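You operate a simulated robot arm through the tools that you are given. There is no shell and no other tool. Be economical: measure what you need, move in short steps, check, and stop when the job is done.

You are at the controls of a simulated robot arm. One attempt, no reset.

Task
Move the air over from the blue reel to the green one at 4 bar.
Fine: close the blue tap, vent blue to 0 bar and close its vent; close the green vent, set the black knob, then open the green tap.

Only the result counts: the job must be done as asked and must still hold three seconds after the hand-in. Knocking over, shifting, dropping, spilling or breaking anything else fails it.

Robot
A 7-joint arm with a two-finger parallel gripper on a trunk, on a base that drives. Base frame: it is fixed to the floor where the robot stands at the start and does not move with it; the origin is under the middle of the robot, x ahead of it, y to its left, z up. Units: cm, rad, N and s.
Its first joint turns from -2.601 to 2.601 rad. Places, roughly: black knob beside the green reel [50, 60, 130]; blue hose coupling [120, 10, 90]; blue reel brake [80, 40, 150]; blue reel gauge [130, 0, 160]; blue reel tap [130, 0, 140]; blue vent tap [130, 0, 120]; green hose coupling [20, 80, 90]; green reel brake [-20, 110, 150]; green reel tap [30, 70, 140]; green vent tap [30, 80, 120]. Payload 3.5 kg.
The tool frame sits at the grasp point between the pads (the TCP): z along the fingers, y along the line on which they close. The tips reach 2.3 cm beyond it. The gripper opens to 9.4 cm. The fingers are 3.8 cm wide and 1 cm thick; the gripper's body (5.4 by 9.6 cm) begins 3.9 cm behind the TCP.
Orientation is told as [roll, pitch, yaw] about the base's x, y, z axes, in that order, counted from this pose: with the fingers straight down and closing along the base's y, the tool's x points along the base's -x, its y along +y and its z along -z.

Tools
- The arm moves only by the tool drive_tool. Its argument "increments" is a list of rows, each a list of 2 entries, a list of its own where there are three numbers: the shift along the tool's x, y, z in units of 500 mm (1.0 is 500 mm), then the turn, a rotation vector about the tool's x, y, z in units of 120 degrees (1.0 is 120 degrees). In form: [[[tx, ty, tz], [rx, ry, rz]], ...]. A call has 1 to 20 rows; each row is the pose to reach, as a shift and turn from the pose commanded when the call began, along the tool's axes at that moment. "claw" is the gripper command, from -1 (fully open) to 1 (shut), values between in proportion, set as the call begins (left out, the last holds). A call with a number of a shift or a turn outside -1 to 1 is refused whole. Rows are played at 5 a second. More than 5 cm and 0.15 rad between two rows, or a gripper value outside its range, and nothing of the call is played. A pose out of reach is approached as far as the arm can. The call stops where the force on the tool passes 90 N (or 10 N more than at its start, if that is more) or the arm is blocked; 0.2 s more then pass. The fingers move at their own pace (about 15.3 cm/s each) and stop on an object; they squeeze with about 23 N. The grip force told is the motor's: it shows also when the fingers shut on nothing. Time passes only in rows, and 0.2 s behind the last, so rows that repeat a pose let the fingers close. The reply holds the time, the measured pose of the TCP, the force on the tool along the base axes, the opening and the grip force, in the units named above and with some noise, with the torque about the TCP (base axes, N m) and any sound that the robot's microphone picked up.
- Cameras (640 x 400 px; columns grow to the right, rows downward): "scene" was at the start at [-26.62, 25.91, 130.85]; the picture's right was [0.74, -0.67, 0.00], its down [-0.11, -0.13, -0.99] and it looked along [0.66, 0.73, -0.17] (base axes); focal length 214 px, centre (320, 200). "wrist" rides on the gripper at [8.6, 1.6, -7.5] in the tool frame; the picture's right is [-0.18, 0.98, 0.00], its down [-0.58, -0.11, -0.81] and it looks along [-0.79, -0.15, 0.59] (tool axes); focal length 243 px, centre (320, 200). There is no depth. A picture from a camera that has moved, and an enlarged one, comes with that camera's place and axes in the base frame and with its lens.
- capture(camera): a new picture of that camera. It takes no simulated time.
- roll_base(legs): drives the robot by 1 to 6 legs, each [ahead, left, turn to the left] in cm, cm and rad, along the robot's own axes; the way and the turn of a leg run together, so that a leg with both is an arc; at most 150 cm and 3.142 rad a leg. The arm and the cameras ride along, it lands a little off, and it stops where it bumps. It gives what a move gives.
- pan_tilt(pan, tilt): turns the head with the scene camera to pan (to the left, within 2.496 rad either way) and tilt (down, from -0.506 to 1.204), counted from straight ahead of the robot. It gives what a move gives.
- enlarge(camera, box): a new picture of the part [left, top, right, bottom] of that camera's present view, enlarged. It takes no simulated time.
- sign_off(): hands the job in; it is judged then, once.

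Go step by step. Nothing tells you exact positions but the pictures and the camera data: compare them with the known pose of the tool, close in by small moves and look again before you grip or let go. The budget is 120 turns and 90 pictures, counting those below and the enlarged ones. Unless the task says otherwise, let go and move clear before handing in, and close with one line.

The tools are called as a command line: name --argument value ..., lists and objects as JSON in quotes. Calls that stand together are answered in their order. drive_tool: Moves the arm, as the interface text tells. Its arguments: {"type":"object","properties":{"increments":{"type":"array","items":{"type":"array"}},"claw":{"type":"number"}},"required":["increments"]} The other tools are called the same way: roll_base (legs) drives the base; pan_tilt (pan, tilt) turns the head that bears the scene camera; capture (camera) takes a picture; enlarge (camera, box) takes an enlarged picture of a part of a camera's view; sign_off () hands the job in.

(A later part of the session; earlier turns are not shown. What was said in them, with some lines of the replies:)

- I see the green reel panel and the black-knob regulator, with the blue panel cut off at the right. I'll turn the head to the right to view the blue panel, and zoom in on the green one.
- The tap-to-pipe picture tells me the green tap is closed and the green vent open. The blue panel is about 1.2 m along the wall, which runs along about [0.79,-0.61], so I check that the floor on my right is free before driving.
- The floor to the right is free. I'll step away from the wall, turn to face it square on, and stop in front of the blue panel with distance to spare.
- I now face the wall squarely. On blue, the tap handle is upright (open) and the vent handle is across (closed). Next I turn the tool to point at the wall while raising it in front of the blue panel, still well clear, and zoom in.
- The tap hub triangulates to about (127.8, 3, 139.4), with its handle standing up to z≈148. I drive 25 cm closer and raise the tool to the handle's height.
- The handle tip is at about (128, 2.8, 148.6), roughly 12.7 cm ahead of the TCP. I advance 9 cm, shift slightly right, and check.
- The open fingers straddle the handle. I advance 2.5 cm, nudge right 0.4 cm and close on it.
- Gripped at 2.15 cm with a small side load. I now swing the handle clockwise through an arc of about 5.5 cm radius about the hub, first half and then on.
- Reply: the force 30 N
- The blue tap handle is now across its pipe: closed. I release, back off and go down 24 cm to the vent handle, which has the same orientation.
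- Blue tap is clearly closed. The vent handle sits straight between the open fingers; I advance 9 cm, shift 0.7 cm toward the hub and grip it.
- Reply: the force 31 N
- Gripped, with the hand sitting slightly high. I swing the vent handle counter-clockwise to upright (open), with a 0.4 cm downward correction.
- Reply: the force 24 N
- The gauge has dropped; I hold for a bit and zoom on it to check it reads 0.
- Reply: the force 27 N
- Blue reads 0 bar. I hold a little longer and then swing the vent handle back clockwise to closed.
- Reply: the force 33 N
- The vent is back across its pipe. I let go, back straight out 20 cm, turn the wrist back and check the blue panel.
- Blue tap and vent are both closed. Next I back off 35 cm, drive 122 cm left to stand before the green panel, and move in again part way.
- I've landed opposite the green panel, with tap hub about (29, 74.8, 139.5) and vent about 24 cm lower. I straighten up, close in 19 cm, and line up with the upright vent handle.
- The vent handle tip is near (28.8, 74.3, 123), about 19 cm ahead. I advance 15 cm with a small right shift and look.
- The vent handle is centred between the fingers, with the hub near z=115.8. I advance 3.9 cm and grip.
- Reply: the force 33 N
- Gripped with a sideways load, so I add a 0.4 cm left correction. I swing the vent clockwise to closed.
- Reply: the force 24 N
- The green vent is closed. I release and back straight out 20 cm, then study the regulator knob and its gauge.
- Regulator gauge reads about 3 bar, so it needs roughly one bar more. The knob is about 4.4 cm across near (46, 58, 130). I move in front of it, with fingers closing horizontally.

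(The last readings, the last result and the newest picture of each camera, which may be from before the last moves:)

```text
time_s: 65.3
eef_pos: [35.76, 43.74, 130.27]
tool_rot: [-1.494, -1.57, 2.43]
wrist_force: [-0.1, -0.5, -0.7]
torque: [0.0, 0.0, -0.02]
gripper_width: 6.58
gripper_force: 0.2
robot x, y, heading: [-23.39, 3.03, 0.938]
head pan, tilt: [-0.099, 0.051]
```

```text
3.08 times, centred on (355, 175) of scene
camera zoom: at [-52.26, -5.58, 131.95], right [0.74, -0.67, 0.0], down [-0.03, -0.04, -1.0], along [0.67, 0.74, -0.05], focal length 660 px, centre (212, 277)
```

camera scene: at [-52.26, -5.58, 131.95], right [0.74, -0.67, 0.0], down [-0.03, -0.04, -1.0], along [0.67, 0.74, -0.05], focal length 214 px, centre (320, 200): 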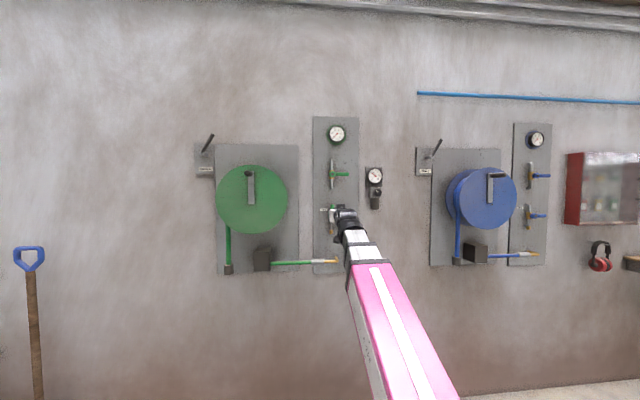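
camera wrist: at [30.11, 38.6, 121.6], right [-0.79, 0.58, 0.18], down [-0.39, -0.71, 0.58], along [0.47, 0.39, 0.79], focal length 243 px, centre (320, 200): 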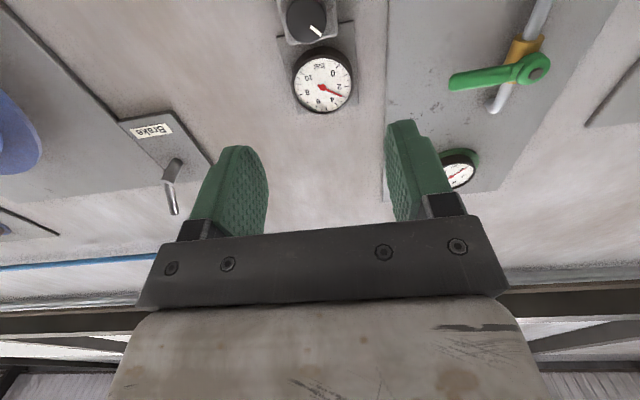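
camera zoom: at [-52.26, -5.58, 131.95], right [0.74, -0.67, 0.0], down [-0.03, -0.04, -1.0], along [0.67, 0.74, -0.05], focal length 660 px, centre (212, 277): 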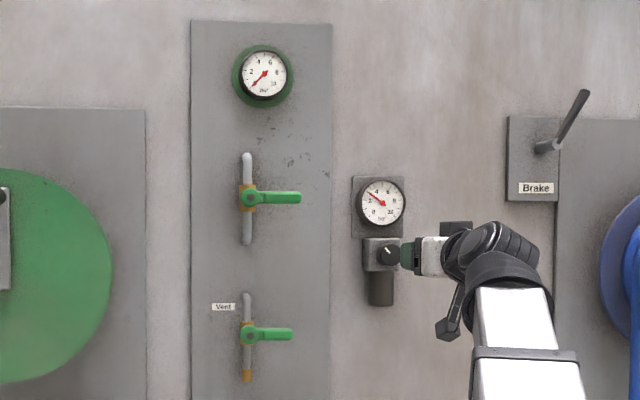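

The knob face triangulates to about (49.8, 60.1, 130.2), 21.5 cm ahead. I shift right 1.5 cm and advance 15 cm.

drive_tool --increments '[[[0, -0.015, 0.08], [0, 0, 0]], [[0, -0.031, 0.16], [0, 0, 0]], [[0, -0.031, 0.24], [0, 0, 0]], [[0, -0.031, 0.3], [0, 0, 0]], [[0, -0.031, 0.3], [0, 0, 0]]]'

capture --camera "wrist"

enlarge --camera "scene" --box '[340, 155, 400, 215]'

```text
time_s: 66.5
eef_pos: [46.02, 54.98, 130.07]
tool_rot: [-1.856, -1.572, 2.79]
wrist_force: [0.0, 0.0, 0.3]
torque: [0.0, 0.0, 0.0]
gripper_width: 6.57
gripper_force: 0.0
robot x, y, heading: [-23.85, 3.02, 0.939]
head pan, tilt: [-0.099, 0.051]
```

```text
52 pictures are left
camera wrist: at [40.25, 49.8, 121.39], right [-0.79, 0.58, 0.18], down [-0.39, -0.71, 0.58], along [0.47, 0.39, 0.79], focal length 243 px, centre (320, 200)
```

wrist: 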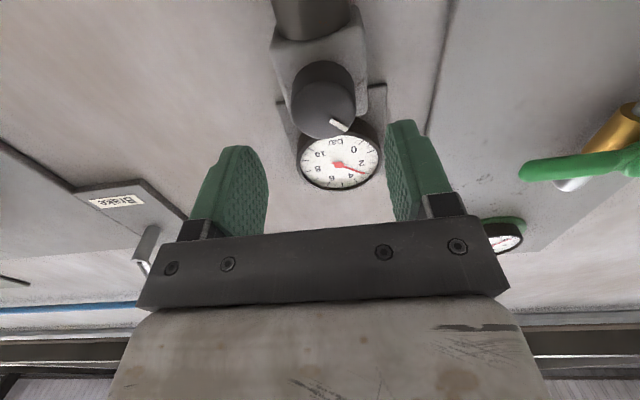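

```text
6.67 times, centred on (370, 185) of scene
camera zoom: at [-52.26, -5.58, 131.95], right [0.74, -0.67, 0.0], down [-0.03, -0.04, -1.0], along [0.67, 0.74, -0.05], focal length 1430 px, centre (-13, 300)
```

zoom: 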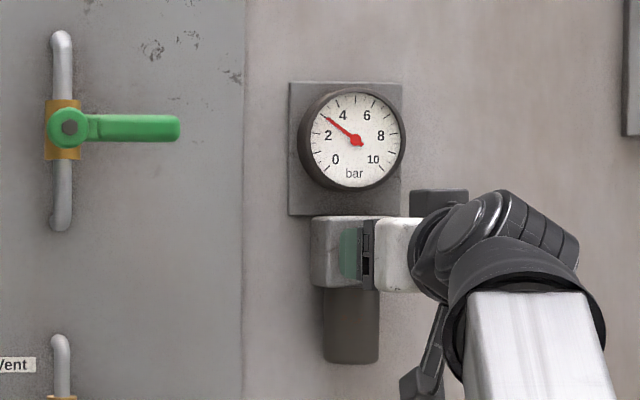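

The knob is centred between the fingers and 6 cm away. I advance 5.8 cm and close on it.

drive_tool --increments '[[[0, 0.004, 0.05], [0, 0, 0]], [[0, 0.004, 0.09], [0, 0, 0]], [[0, 0.004, 0.116], [0, 0, 0]], [[0, 0.004, 0.116], [0, 0, 0]]]'

drive_tool --increments '[[[0, 0, 0], [0, 0, 0]], [[0, 0, 0], [0, 0, 0]], [[0, 0, 0], [0, 0, 0]]]' --claw 1

capture --camera "wrist"

enlarge --camera "scene" --box '[340, 155, 400, 215]'

```text
time_s: 67.5
eef_pos: [49.34, 59.73, 130.37]
tool_rot: [-2.718, -1.57, -2.63]
wrist_force: [-1.0, -1.0, 0.3]
torque: [-0.02, -0.03, -0.01]
gripper_width: 6.59
gripper_force: 0.0
robot x, y, heading: [-23.53, 3.31, 0.93]
head pan, tilt: [-0.099, 0.051]
```

```text
time_s: 68.3
eef_pos: [49.33, 59.77, 130.3]
tool_rot: [0.709, -1.57, 0.227]
wrist_force: [-5.9, 6.0, 0.6]
torque: [0.0, 0.05, 0.32]
gripper_width: 4.1
gripper_force: 44.9
robot x, y, heading: [-23.86, 2.88, 0.934]
head pan, tilt: [-0.099, 0.051]
```

```text
50 pictures are left
camera wrist: at [43.59, 54.68, 121.71], right [-0.79, 0.58, 0.18], down [-0.39, -0.71, 0.58], along [0.47, 0.39, 0.79], focal length 243 px, centre (320, 200)
```

wrist: 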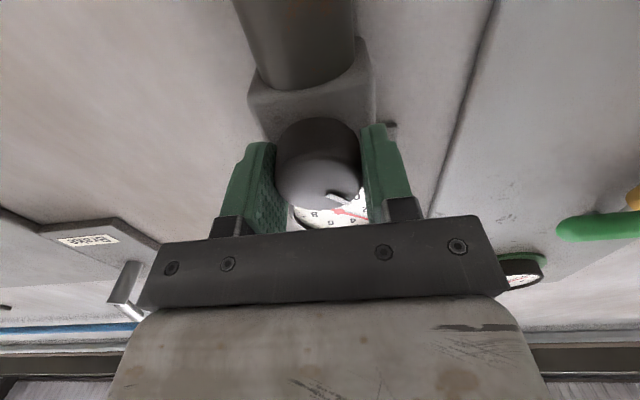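

```text
6.67 times, centred on (370, 185) of scene
camera zoom: at [-52.28, -5.56, 131.95], right [0.74, -0.67, 0.0], down [-0.03, -0.04, -1.0], along [0.67, 0.74, -0.05], focal length 1430 px, centre (-13, 300)
```

zoom: 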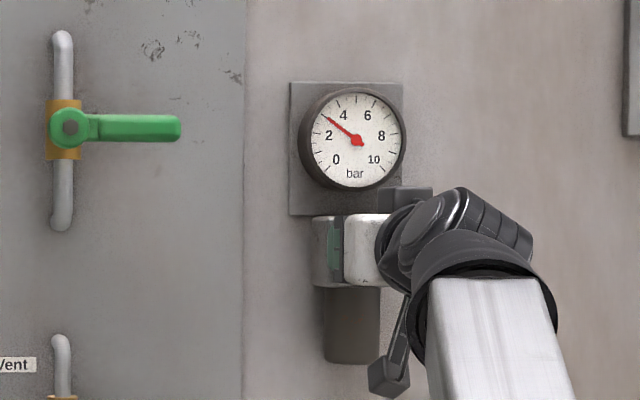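

The knob is held and the regulator gauge stays visible at about 3. I turn it 27° clockwise and read again.

drive_tool --increments '[[[0, 0, 0], [0, 0, 0.056]], [[0, 0, 0], [0, 0, 0.112]], [[0, 0, 0], [0, 0, 0.168]], [[0, 0, 0], [0, 0, 0.225]], [[0, 0, 0], [0, 0, 0.225]], [[0, 0, 0], [0, 0, 0.225]]]'

enlarge --camera "scene" --box '[360, 162, 384, 186]'

capture --camera "wrist"

```text
time_s: 69.7
eef_pos: [49.32, 59.71, 130.22]
tool_rot: [1.569, -1.099, -0.636]
wrist_force: [12.7, 12.1, -0.2]
torque: [-0.81, 0.64, 0.32]
gripper_width: 4.09
gripper_force: 45.3
robot x, y, heading: [-23.81, 2.92, 0.933]
head pan, tilt: [-0.099, 0.051]
```

```text
16.00 times, centred on (372, 174) of scene
camera zoom: at [-52.19, -5.53, 131.97], right [0.74, -0.67, 0.0], down [-0.03, -0.04, -1.0], along [0.67, 0.74, -0.05], focal length 3432 px, centre (-512, 616)
```

zoom: 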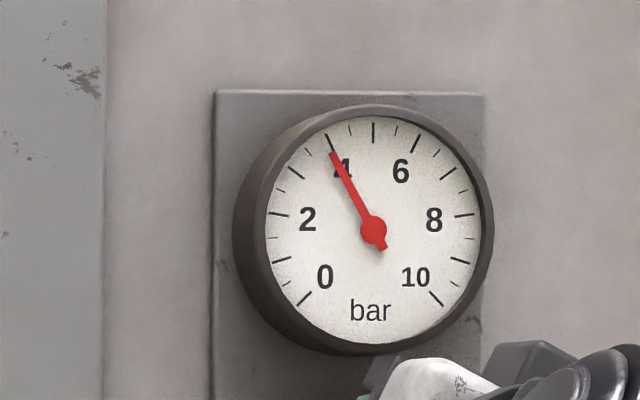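

```text
47 pictures are left
camera wrist: at [40.68, 56.82, 123.35], right [-0.64, 0.47, 0.61], down [-0.19, -0.86, 0.47], along [0.75, 0.18, 0.64], focal length 243 px, centre (320, 200)
```

wrist: 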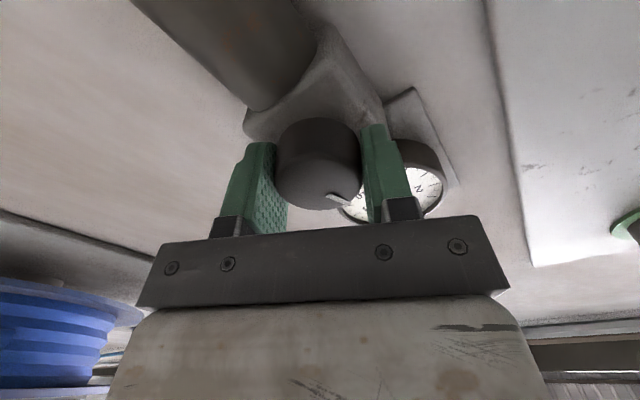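

The gauge sits just about at 4. I zoom in harder to see whether it is a hair short.

enlarge --camera "scene" --box '[367, 164, 379, 176]'

```text
16.00 times, centred on (373, 170) of scene
camera zoom: at [-52.19, -5.53, 131.97], right [0.74, -0.67, 0.0], down [-0.03, -0.04, -1.0], along [0.67, 0.74, -0.05], focal length 3432 px, centre (-528, 680)
```

zoom: 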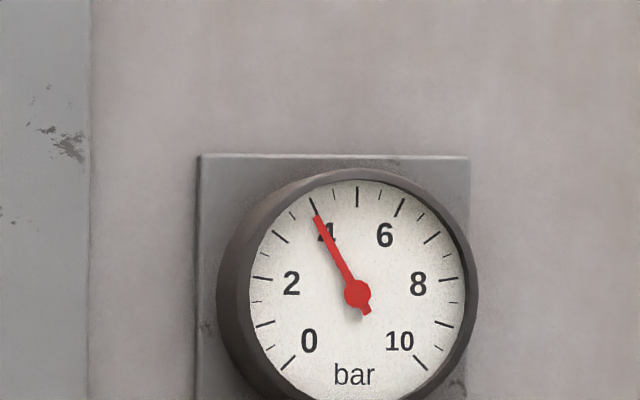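

The needle looks 2–3° short of the 4 mark. I turn 2.5° more, then check.

drive_tool --increments '[[[0, 0, 0], [0, 0, 0.021]], [[0, 0, 0], [0, 0, 0.021]], [[0, 0, 0], [0, 0, 0.021]]]'

enlarge --camera "scene" --box '[367, 164, 379, 176]'

```text
time_s: 70.5
eef_pos: [49.41, 59.68, 130.18]
tool_rot: [1.573, -1.056, -0.641]
wrist_force: [22.9, 17.9, 6.0]
torque: [-0.14, 0.09, 0.06]
gripper_width: 4.14
gripper_force: 45.2
robot x, y, heading: [-23.31, 2.93, 0.934]
head pan, tilt: [-0.099, 0.051]
```

```text
16.00 times, centred on (373, 170) of scene
camera zoom: at [-52.17, -5.51, 131.97], right [0.74, -0.67, 0.0], down [-0.03, -0.04, -1.0], along [0.67, 0.74, -0.05], focal length 3432 px, centre (-528, 680)
```

zoom: 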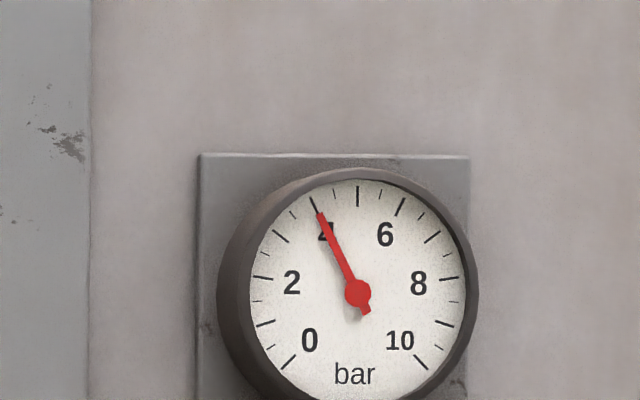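

The needle is on 4. I let go gently, back straight off 20 cm and verify that it held.

drive_tool --increments '[[[0, 0, 0], [0, 0, 0]], [[0, 0, 0], [0, 0, 0]], [[0, 0, -0.04], [0, 0, 0]], [[0, 0, -0.12], [0, 0, 0]], [[0, 0, -0.2], [0, 0, 0]], [[0, 0, -0.28], [0, 0, 0]], [[0, 0, -0.36], [0, 0, 0]], [[0, 0, -0.4], [0, 0, 0]], [[0, 0, -0.4], [0, 0, 0]]]' --claw -0.4

enlarge --camera "scene" --box '[367, 164, 379, 176]'

capture --camera "wrist"

```text
time_s: 72.5
eef_pos: [37.43, 43.69, 130.23]
tool_rot: [1.571, -1.055, -0.634]
wrist_force: [0.3, 0.1, -0.3]
torque: [-0.04, -0.02, -0.01]
gripper_width: 6.58
gripper_force: 0.0
robot x, y, heading: [-23.96, 3.53, 0.933]
head pan, tilt: [-0.099, 0.051]
```

```text
16.00 times, centred on (373, 170) of scene
camera zoom: at [-52.26, -5.58, 131.95], right [0.74, -0.67, 0.0], down [-0.03, -0.04, -1.0], along [0.67, 0.74, -0.05], focal length 3432 px, centre (-528, 680)
```

zoom: 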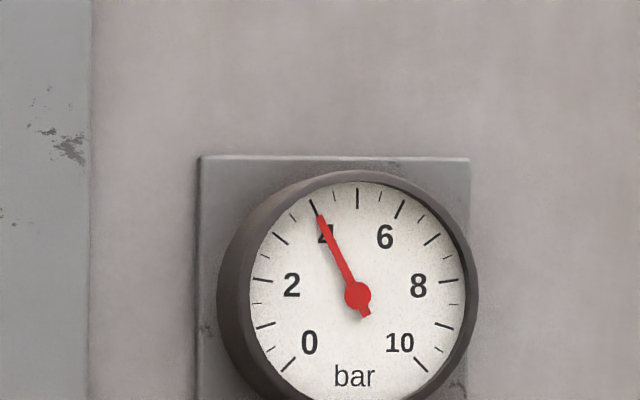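

```text
43 pictures are left
camera wrist: at [28.4, 40.9, 123.49], right [-0.61, 0.45, 0.64], down [-0.17, -0.87, 0.45], along [0.77, 0.17, 0.62], focal length 243 px, centre (320, 200)
```

wrist: 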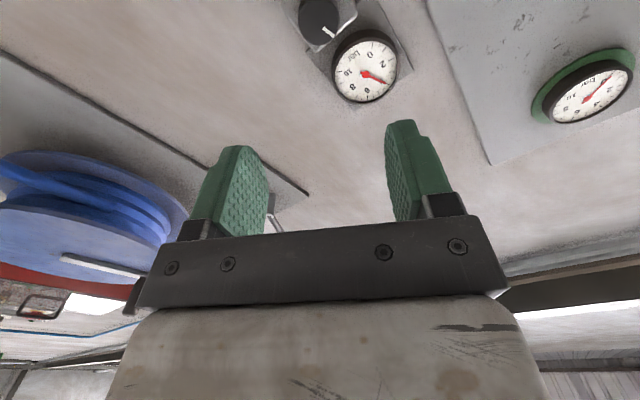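

The regulator holds 4 bar. Now I move left and up to face the green tap's horizontal handle, turning the fingers to close vertically.

drive_tool --increments '[[[0.0041, 0.0493, 0], [0, 0, 0.056]], [[0.0082, 0.0987, 0], [0, 0, 0.112]], [[0.0123, 0.148, 0], [0, 0, 0.168]], [[0.0164, 0.1973, 0], [0, 0, 0.224]], [[0.0206, 0.2467, 0], [0, 0, 0.28]], [[0.0247, 0.296, 0], [0, 0, 0.336]], [[0.0288, 0.3453, 0], [0, 0, 0.392]], [[0.0329, 0.3947, 0], [0, 0, 0.448]], [[0.037, 0.444, 0], [0, 0, 0.504]], [[0.037, 0.444, 0], [0, 0, 0.504]]]' --claw -0.2

capture --camera "wrist"

```text
time_s: 74.7
eef_pos: [21.06, 55.38, 139.7]
tool_rot: [1.572, 0.002, -0.637]
wrist_force: [-0.1, 0.1, -0.6]
torque: [0.01, -0.05, -0.01]
gripper_width: 5.61
gripper_force: 0.1
robot x, y, heading: [-23.34, 2.8, 0.935]
head pan, tilt: [-0.099, 0.051]
```

```text
42 pictures are left
camera wrist: at [9.73, 54.41, 141.28], right [0.15, -0.11, 0.98], down [-0.01, -0.99, -0.11], along [0.99, 0.0, -0.15], focal length 243 px, centre (320, 200)
```

wrist: 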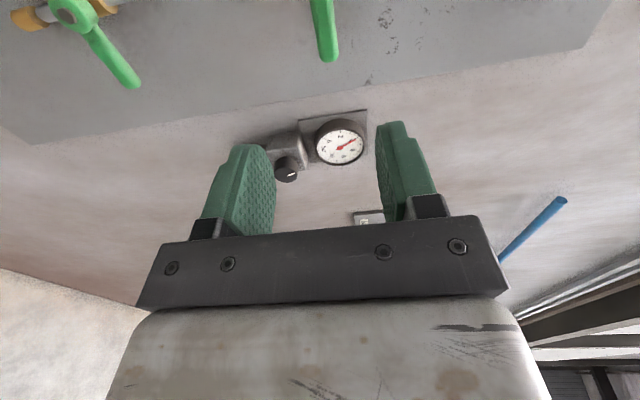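

The tap handle lies just ahead at z≈140. I advance 15 cm, lifting 0.3 cm, and check.

drive_tool --increments '[[[-0.002, 0.006, 0.08], [0, 0, 0]], [[-0.004, 0.006, 0.16], [0, 0, 0]], [[-0.004, 0.006, 0.24], [0, 0, 0]], [[-0.004, 0.006, 0.3], [0, 0, 0]], [[-0.004, 0.006, 0.3], [0, 0, 0]]]'

capture --camera "wrist"

```text
time_s: 75.9
eef_pos: [30.36, 67.57, 139.97]
tool_rot: [1.571, -0.002, -0.637]
wrist_force: [0.6, 0.2, 0.2]
torque: [0.0, 0.02, 0.01]
gripper_width: 5.63
gripper_force: 0.0
robot x, y, heading: [-23.68, 2.78, 0.94]
head pan, tilt: [-0.099, 0.051]
```

```text
41 pictures are left
camera wrist: at [18.97, 66.66, 141.56], right [0.15, -0.11, 0.98], down [-0.01, -0.99, -0.11], along [0.99, 0.0, -0.15], focal length 243 px, centre (320, 200)
```

wrist: 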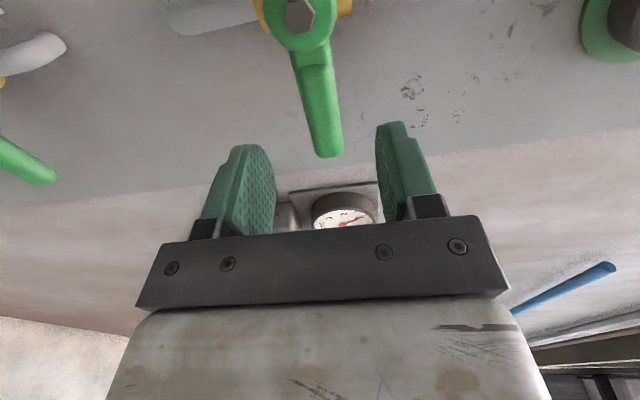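

Handle is centred. I advance the last 4 cm and grip.

drive_tool --increments '[[[0, 0.005, 0.04], [0, 0, 0]], [[0, 0.005, 0.08], [0, 0, 0]], [[0, 0.005, 0.08], [0, 0, 0]]]'

drive_tool --increments '[[[0, 0, 0], [0, 0, 0]], [[0, 0, 0], [0, 0, 0]], [[0, 0, 0], [0, 0, 0]]]' --claw 1

capture --camera "wrist"

```text
time_s: 76.7
eef_pos: [32.5, 70.97, 140.12]
tool_rot: [1.573, 0.0, -0.636]
wrist_force: [-0.6, 0.0, 0.6]
torque: [0.0, 0.03, 0.01]
gripper_width: 5.61
gripper_force: 0.0
robot x, y, heading: [-23.87, 2.84, 0.932]
head pan, tilt: [-0.099, 0.051]
```

```text
time_s: 77.5
eef_pos: [32.62, 70.92, 140.11]
tool_rot: [1.57, -0.001, -0.638]
wrist_force: [0.5, -2.8, -10.9]
torque: [-0.47, -0.3, -0.1]
gripper_width: 2.14
gripper_force: 44.9
robot x, y, heading: [-23.63, 2.98, 0.931]
head pan, tilt: [-0.099, 0.051]
```

```text
40 pictures are left
camera wrist: at [21.19, 69.92, 141.66], right [0.15, -0.11, 0.98], down [-0.01, -0.99, -0.11], along [0.99, 0.0, -0.15], focal length 243 px, centre (320, 200)
```

wrist: 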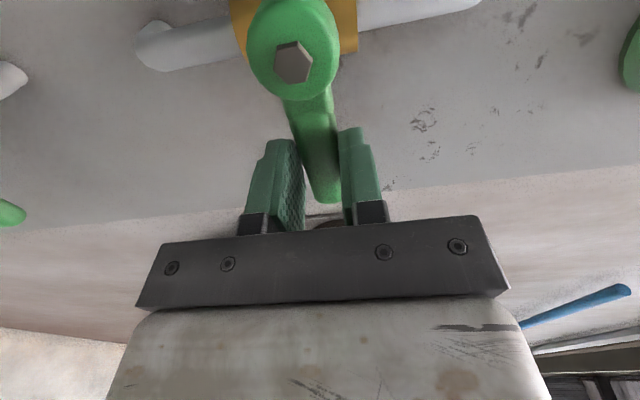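

Gripped cleanly. I swing the green tap handle counter-clockwise to upright, in line with its pipe.

drive_tool --increments '[[[0.0009, 0.0104, 0], [0, 0, -0.0625]], [[0.0035, 0.0237, 0], [0, 0, -0.125]], [[0.0078, 0.0364, 0], [0, 0, -0.1875]], [[0.0138, 0.0485, 0], [0, 0, -0.25]], [[0.0213, 0.0597, 0], [0, 0, -0.3125]], [[0.0302, 0.0698, 0], [0, 0, -0.375]], [[0.0403, 0.0787, 0], [0, 0, -0.4375]], [[0.0515, 0.0862, 0], [0, 0, -0.5]], [[0.0636, 0.0922, 0], [0, 0, -0.5625]], [[0.0763, 0.0965, 0], [0, 0, -0.625]], [[0.0896, 0.0991, 0], [0, 0, -0.6875]], [[0.103, 0.1, 0], [0, 0, -0.75]], [[0.103, 0.1, 0], [0, 0, -0.75]]]'

capture --camera "wrist"

enlarge --camera "scene" --box '[305, 110, 405, 240]'

```text
time_s: 80.3
eef_pos: [28.57, 73.84, 145.05]
tool_rot: [-0.402, -1.565, 1.337]
wrist_force: [5.2, 12.1, -17.8]
torque: [-1.09, 1.05, 0.08]
gripper_width: 2.16
gripper_force: 44.6
robot x, y, heading: [-23.55, 3.11, 0.933]
head pan, tilt: [-0.099, 0.051]
```

```text
39 pictures are left
camera wrist: at [22.83, 68.65, 136.4], right [-0.79, 0.58, 0.18], down [-0.39, -0.71, 0.59], along [0.47, 0.39, 0.79], focal length 243 px, centre (320, 200)
```

wrist: 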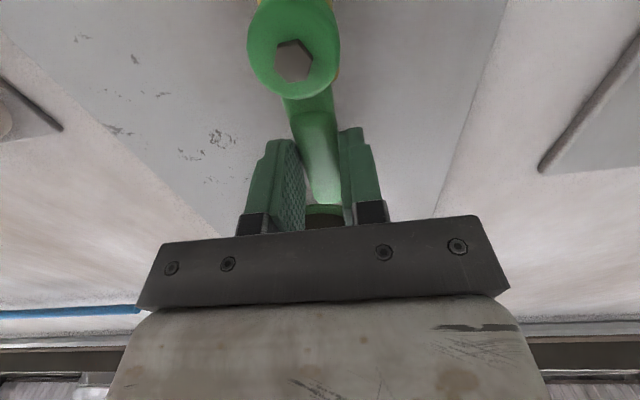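

```text
3.08 times, centred on (355, 175) of scene
camera zoom: at [-52.2, -5.48, 131.97], right [0.74, -0.67, 0.0], down [-0.03, -0.04, -1.0], along [0.67, 0.74, -0.05], focal length 660 px, centre (212, 277)
```

zoom: 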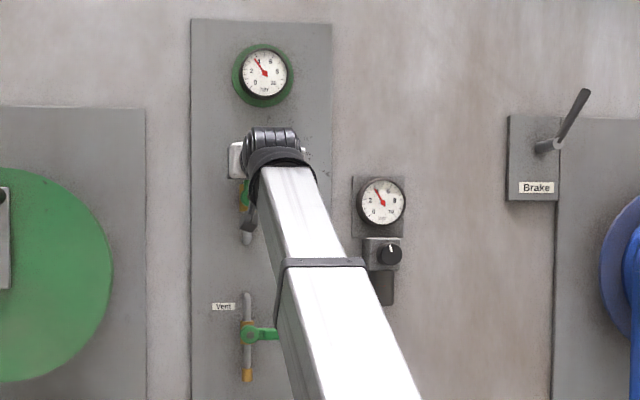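

The green gauge is rising to 4. I release, back off 20 cm and check both gauges and all the handles.

drive_tool --increments '[[[0, 0, 0], [0, 0, 0]], [[0, 0, 0], [0, 0, 0]], [[0, 0, -0.06], [0, 0, 0]], [[0, 0, -0.14], [0, 0, 0]], [[0, 0, -0.22], [0, 0, 0]], [[0, 0, -0.3], [0, 0, 0]], [[0, 0, -0.38], [0, 0, 0]], [[0.06, 0, -0.4], [0, 0, 0]], [[0.14, 0, -0.4], [0, 0, 0]], [[0.22, 0, -0.4], [0, 0, 0]], [[0.3, 0, -0.4], [0, 0, 0]], [[0.38, 0, -0.4], [0, 0, 0]], [[0.38, 0, -0.4], [0, 0, 0]], [[0.38, 0, -0.4], [0, 0, 0]], [[0.38, 0, -0.4], [0, 0, 0]]]' --claw -0.2

capture --camera "scene"

enlarge --camera "scene" --box '[305, 110, 405, 240]'

enlarge --camera "scene" --box '[325, 122, 349, 146]'

enlarge --camera "scene" --box '[500, 120, 560, 240]'

enlarge --camera "scene" --box '[367, 164, 379, 184]'

```text
time_s: 83.5
eef_pos: [16.84, 57.46, 126.02]
tool_rot: [-1.96, -1.571, 2.896]
wrist_force: [-0.4, -0.7, -0.1]
torque: [0.01, 0.01, -0.02]
gripper_width: 5.65
gripper_force: 0.1
robot x, y, heading: [-23.66, 2.81, 0.937]
head pan, tilt: [-0.099, 0.051]
```

```text
37 pictures are left
camera scene: at [-52.26, -5.58, 131.95], right [0.74, -0.67, 0.0], down [-0.03, -0.04, -1.0], along [0.67, 0.74, -0.05], focal length 214 px, centre (320, 200)
```

scene: 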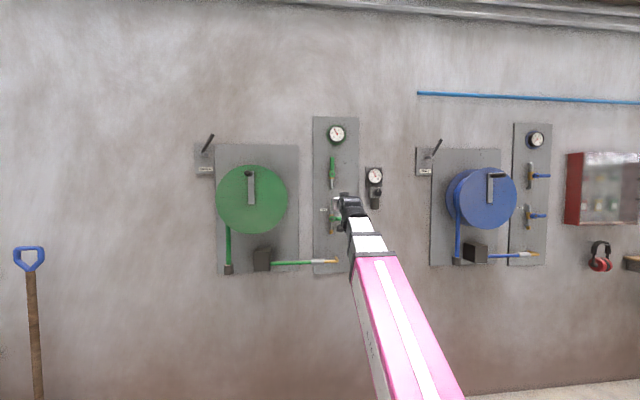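

```text
3.08 times, centred on (355, 175) of scene
camera zoom: at [-52.26, -5.58, 131.95], right [0.74, -0.67, 0.0], down [-0.03, -0.04, -1.0], along [0.67, 0.74, -0.05], focal length 660 px, centre (212, 277)
```

zoom: 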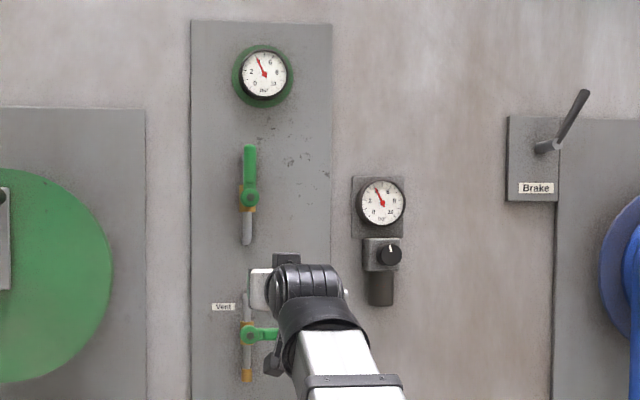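

```text
16.00 times, centred on (337, 134) of scene
camera zoom: at [-52.26, -5.58, 131.95], right [0.74, -0.67, 0.0], down [-0.03, -0.04, -1.0], along [0.67, 0.74, -0.05], focal length 3432 px, centre (48, 1256)
```

zoom: 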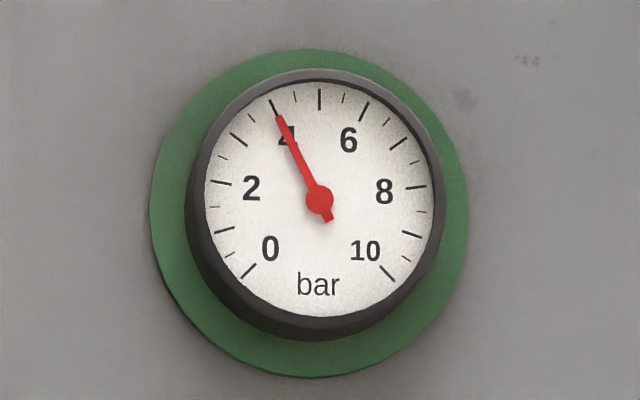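

```text
3.33 times, centred on (530, 180) of scene
camera zoom: at [-52.26, -5.58, 131.95], right [0.74, -0.67, 0.0], down [-0.03, -0.04, -1.0], along [0.67, 0.74, -0.05], focal length 715 px, centre (-380, 267)
```

zoom: 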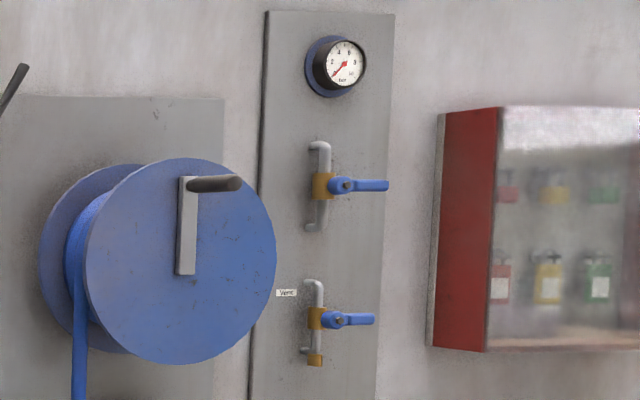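

```text
16.00 times, centred on (373, 174) of scene
camera zoom: at [-52.26, -5.58, 131.95], right [0.74, -0.67, 0.0], down [-0.03, -0.04, -1.0], along [0.67, 0.74, -0.05], focal length 3432 px, centre (-528, 616)
```

zoom: 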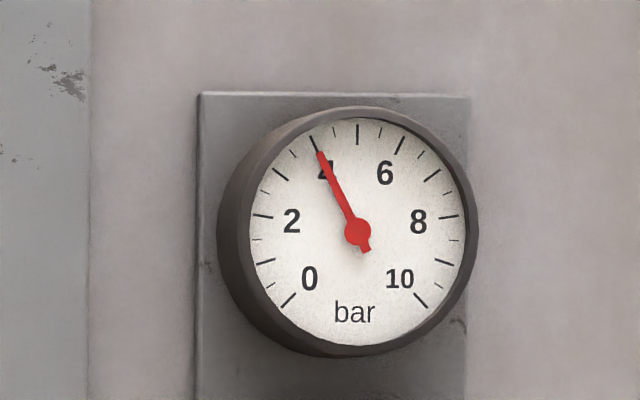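

Green and its regulator both read 4 bar with the tap open and vent closed. Blue reads 0 with its tap and vent closed, and the hand is clear, so I hand in.

sign_off

```text
The job is handed in.
```

The air is moved from blue to green: blue is shut off and vented to 0 bar with its vent closed, and green is open at 4 bar with its vent closed.
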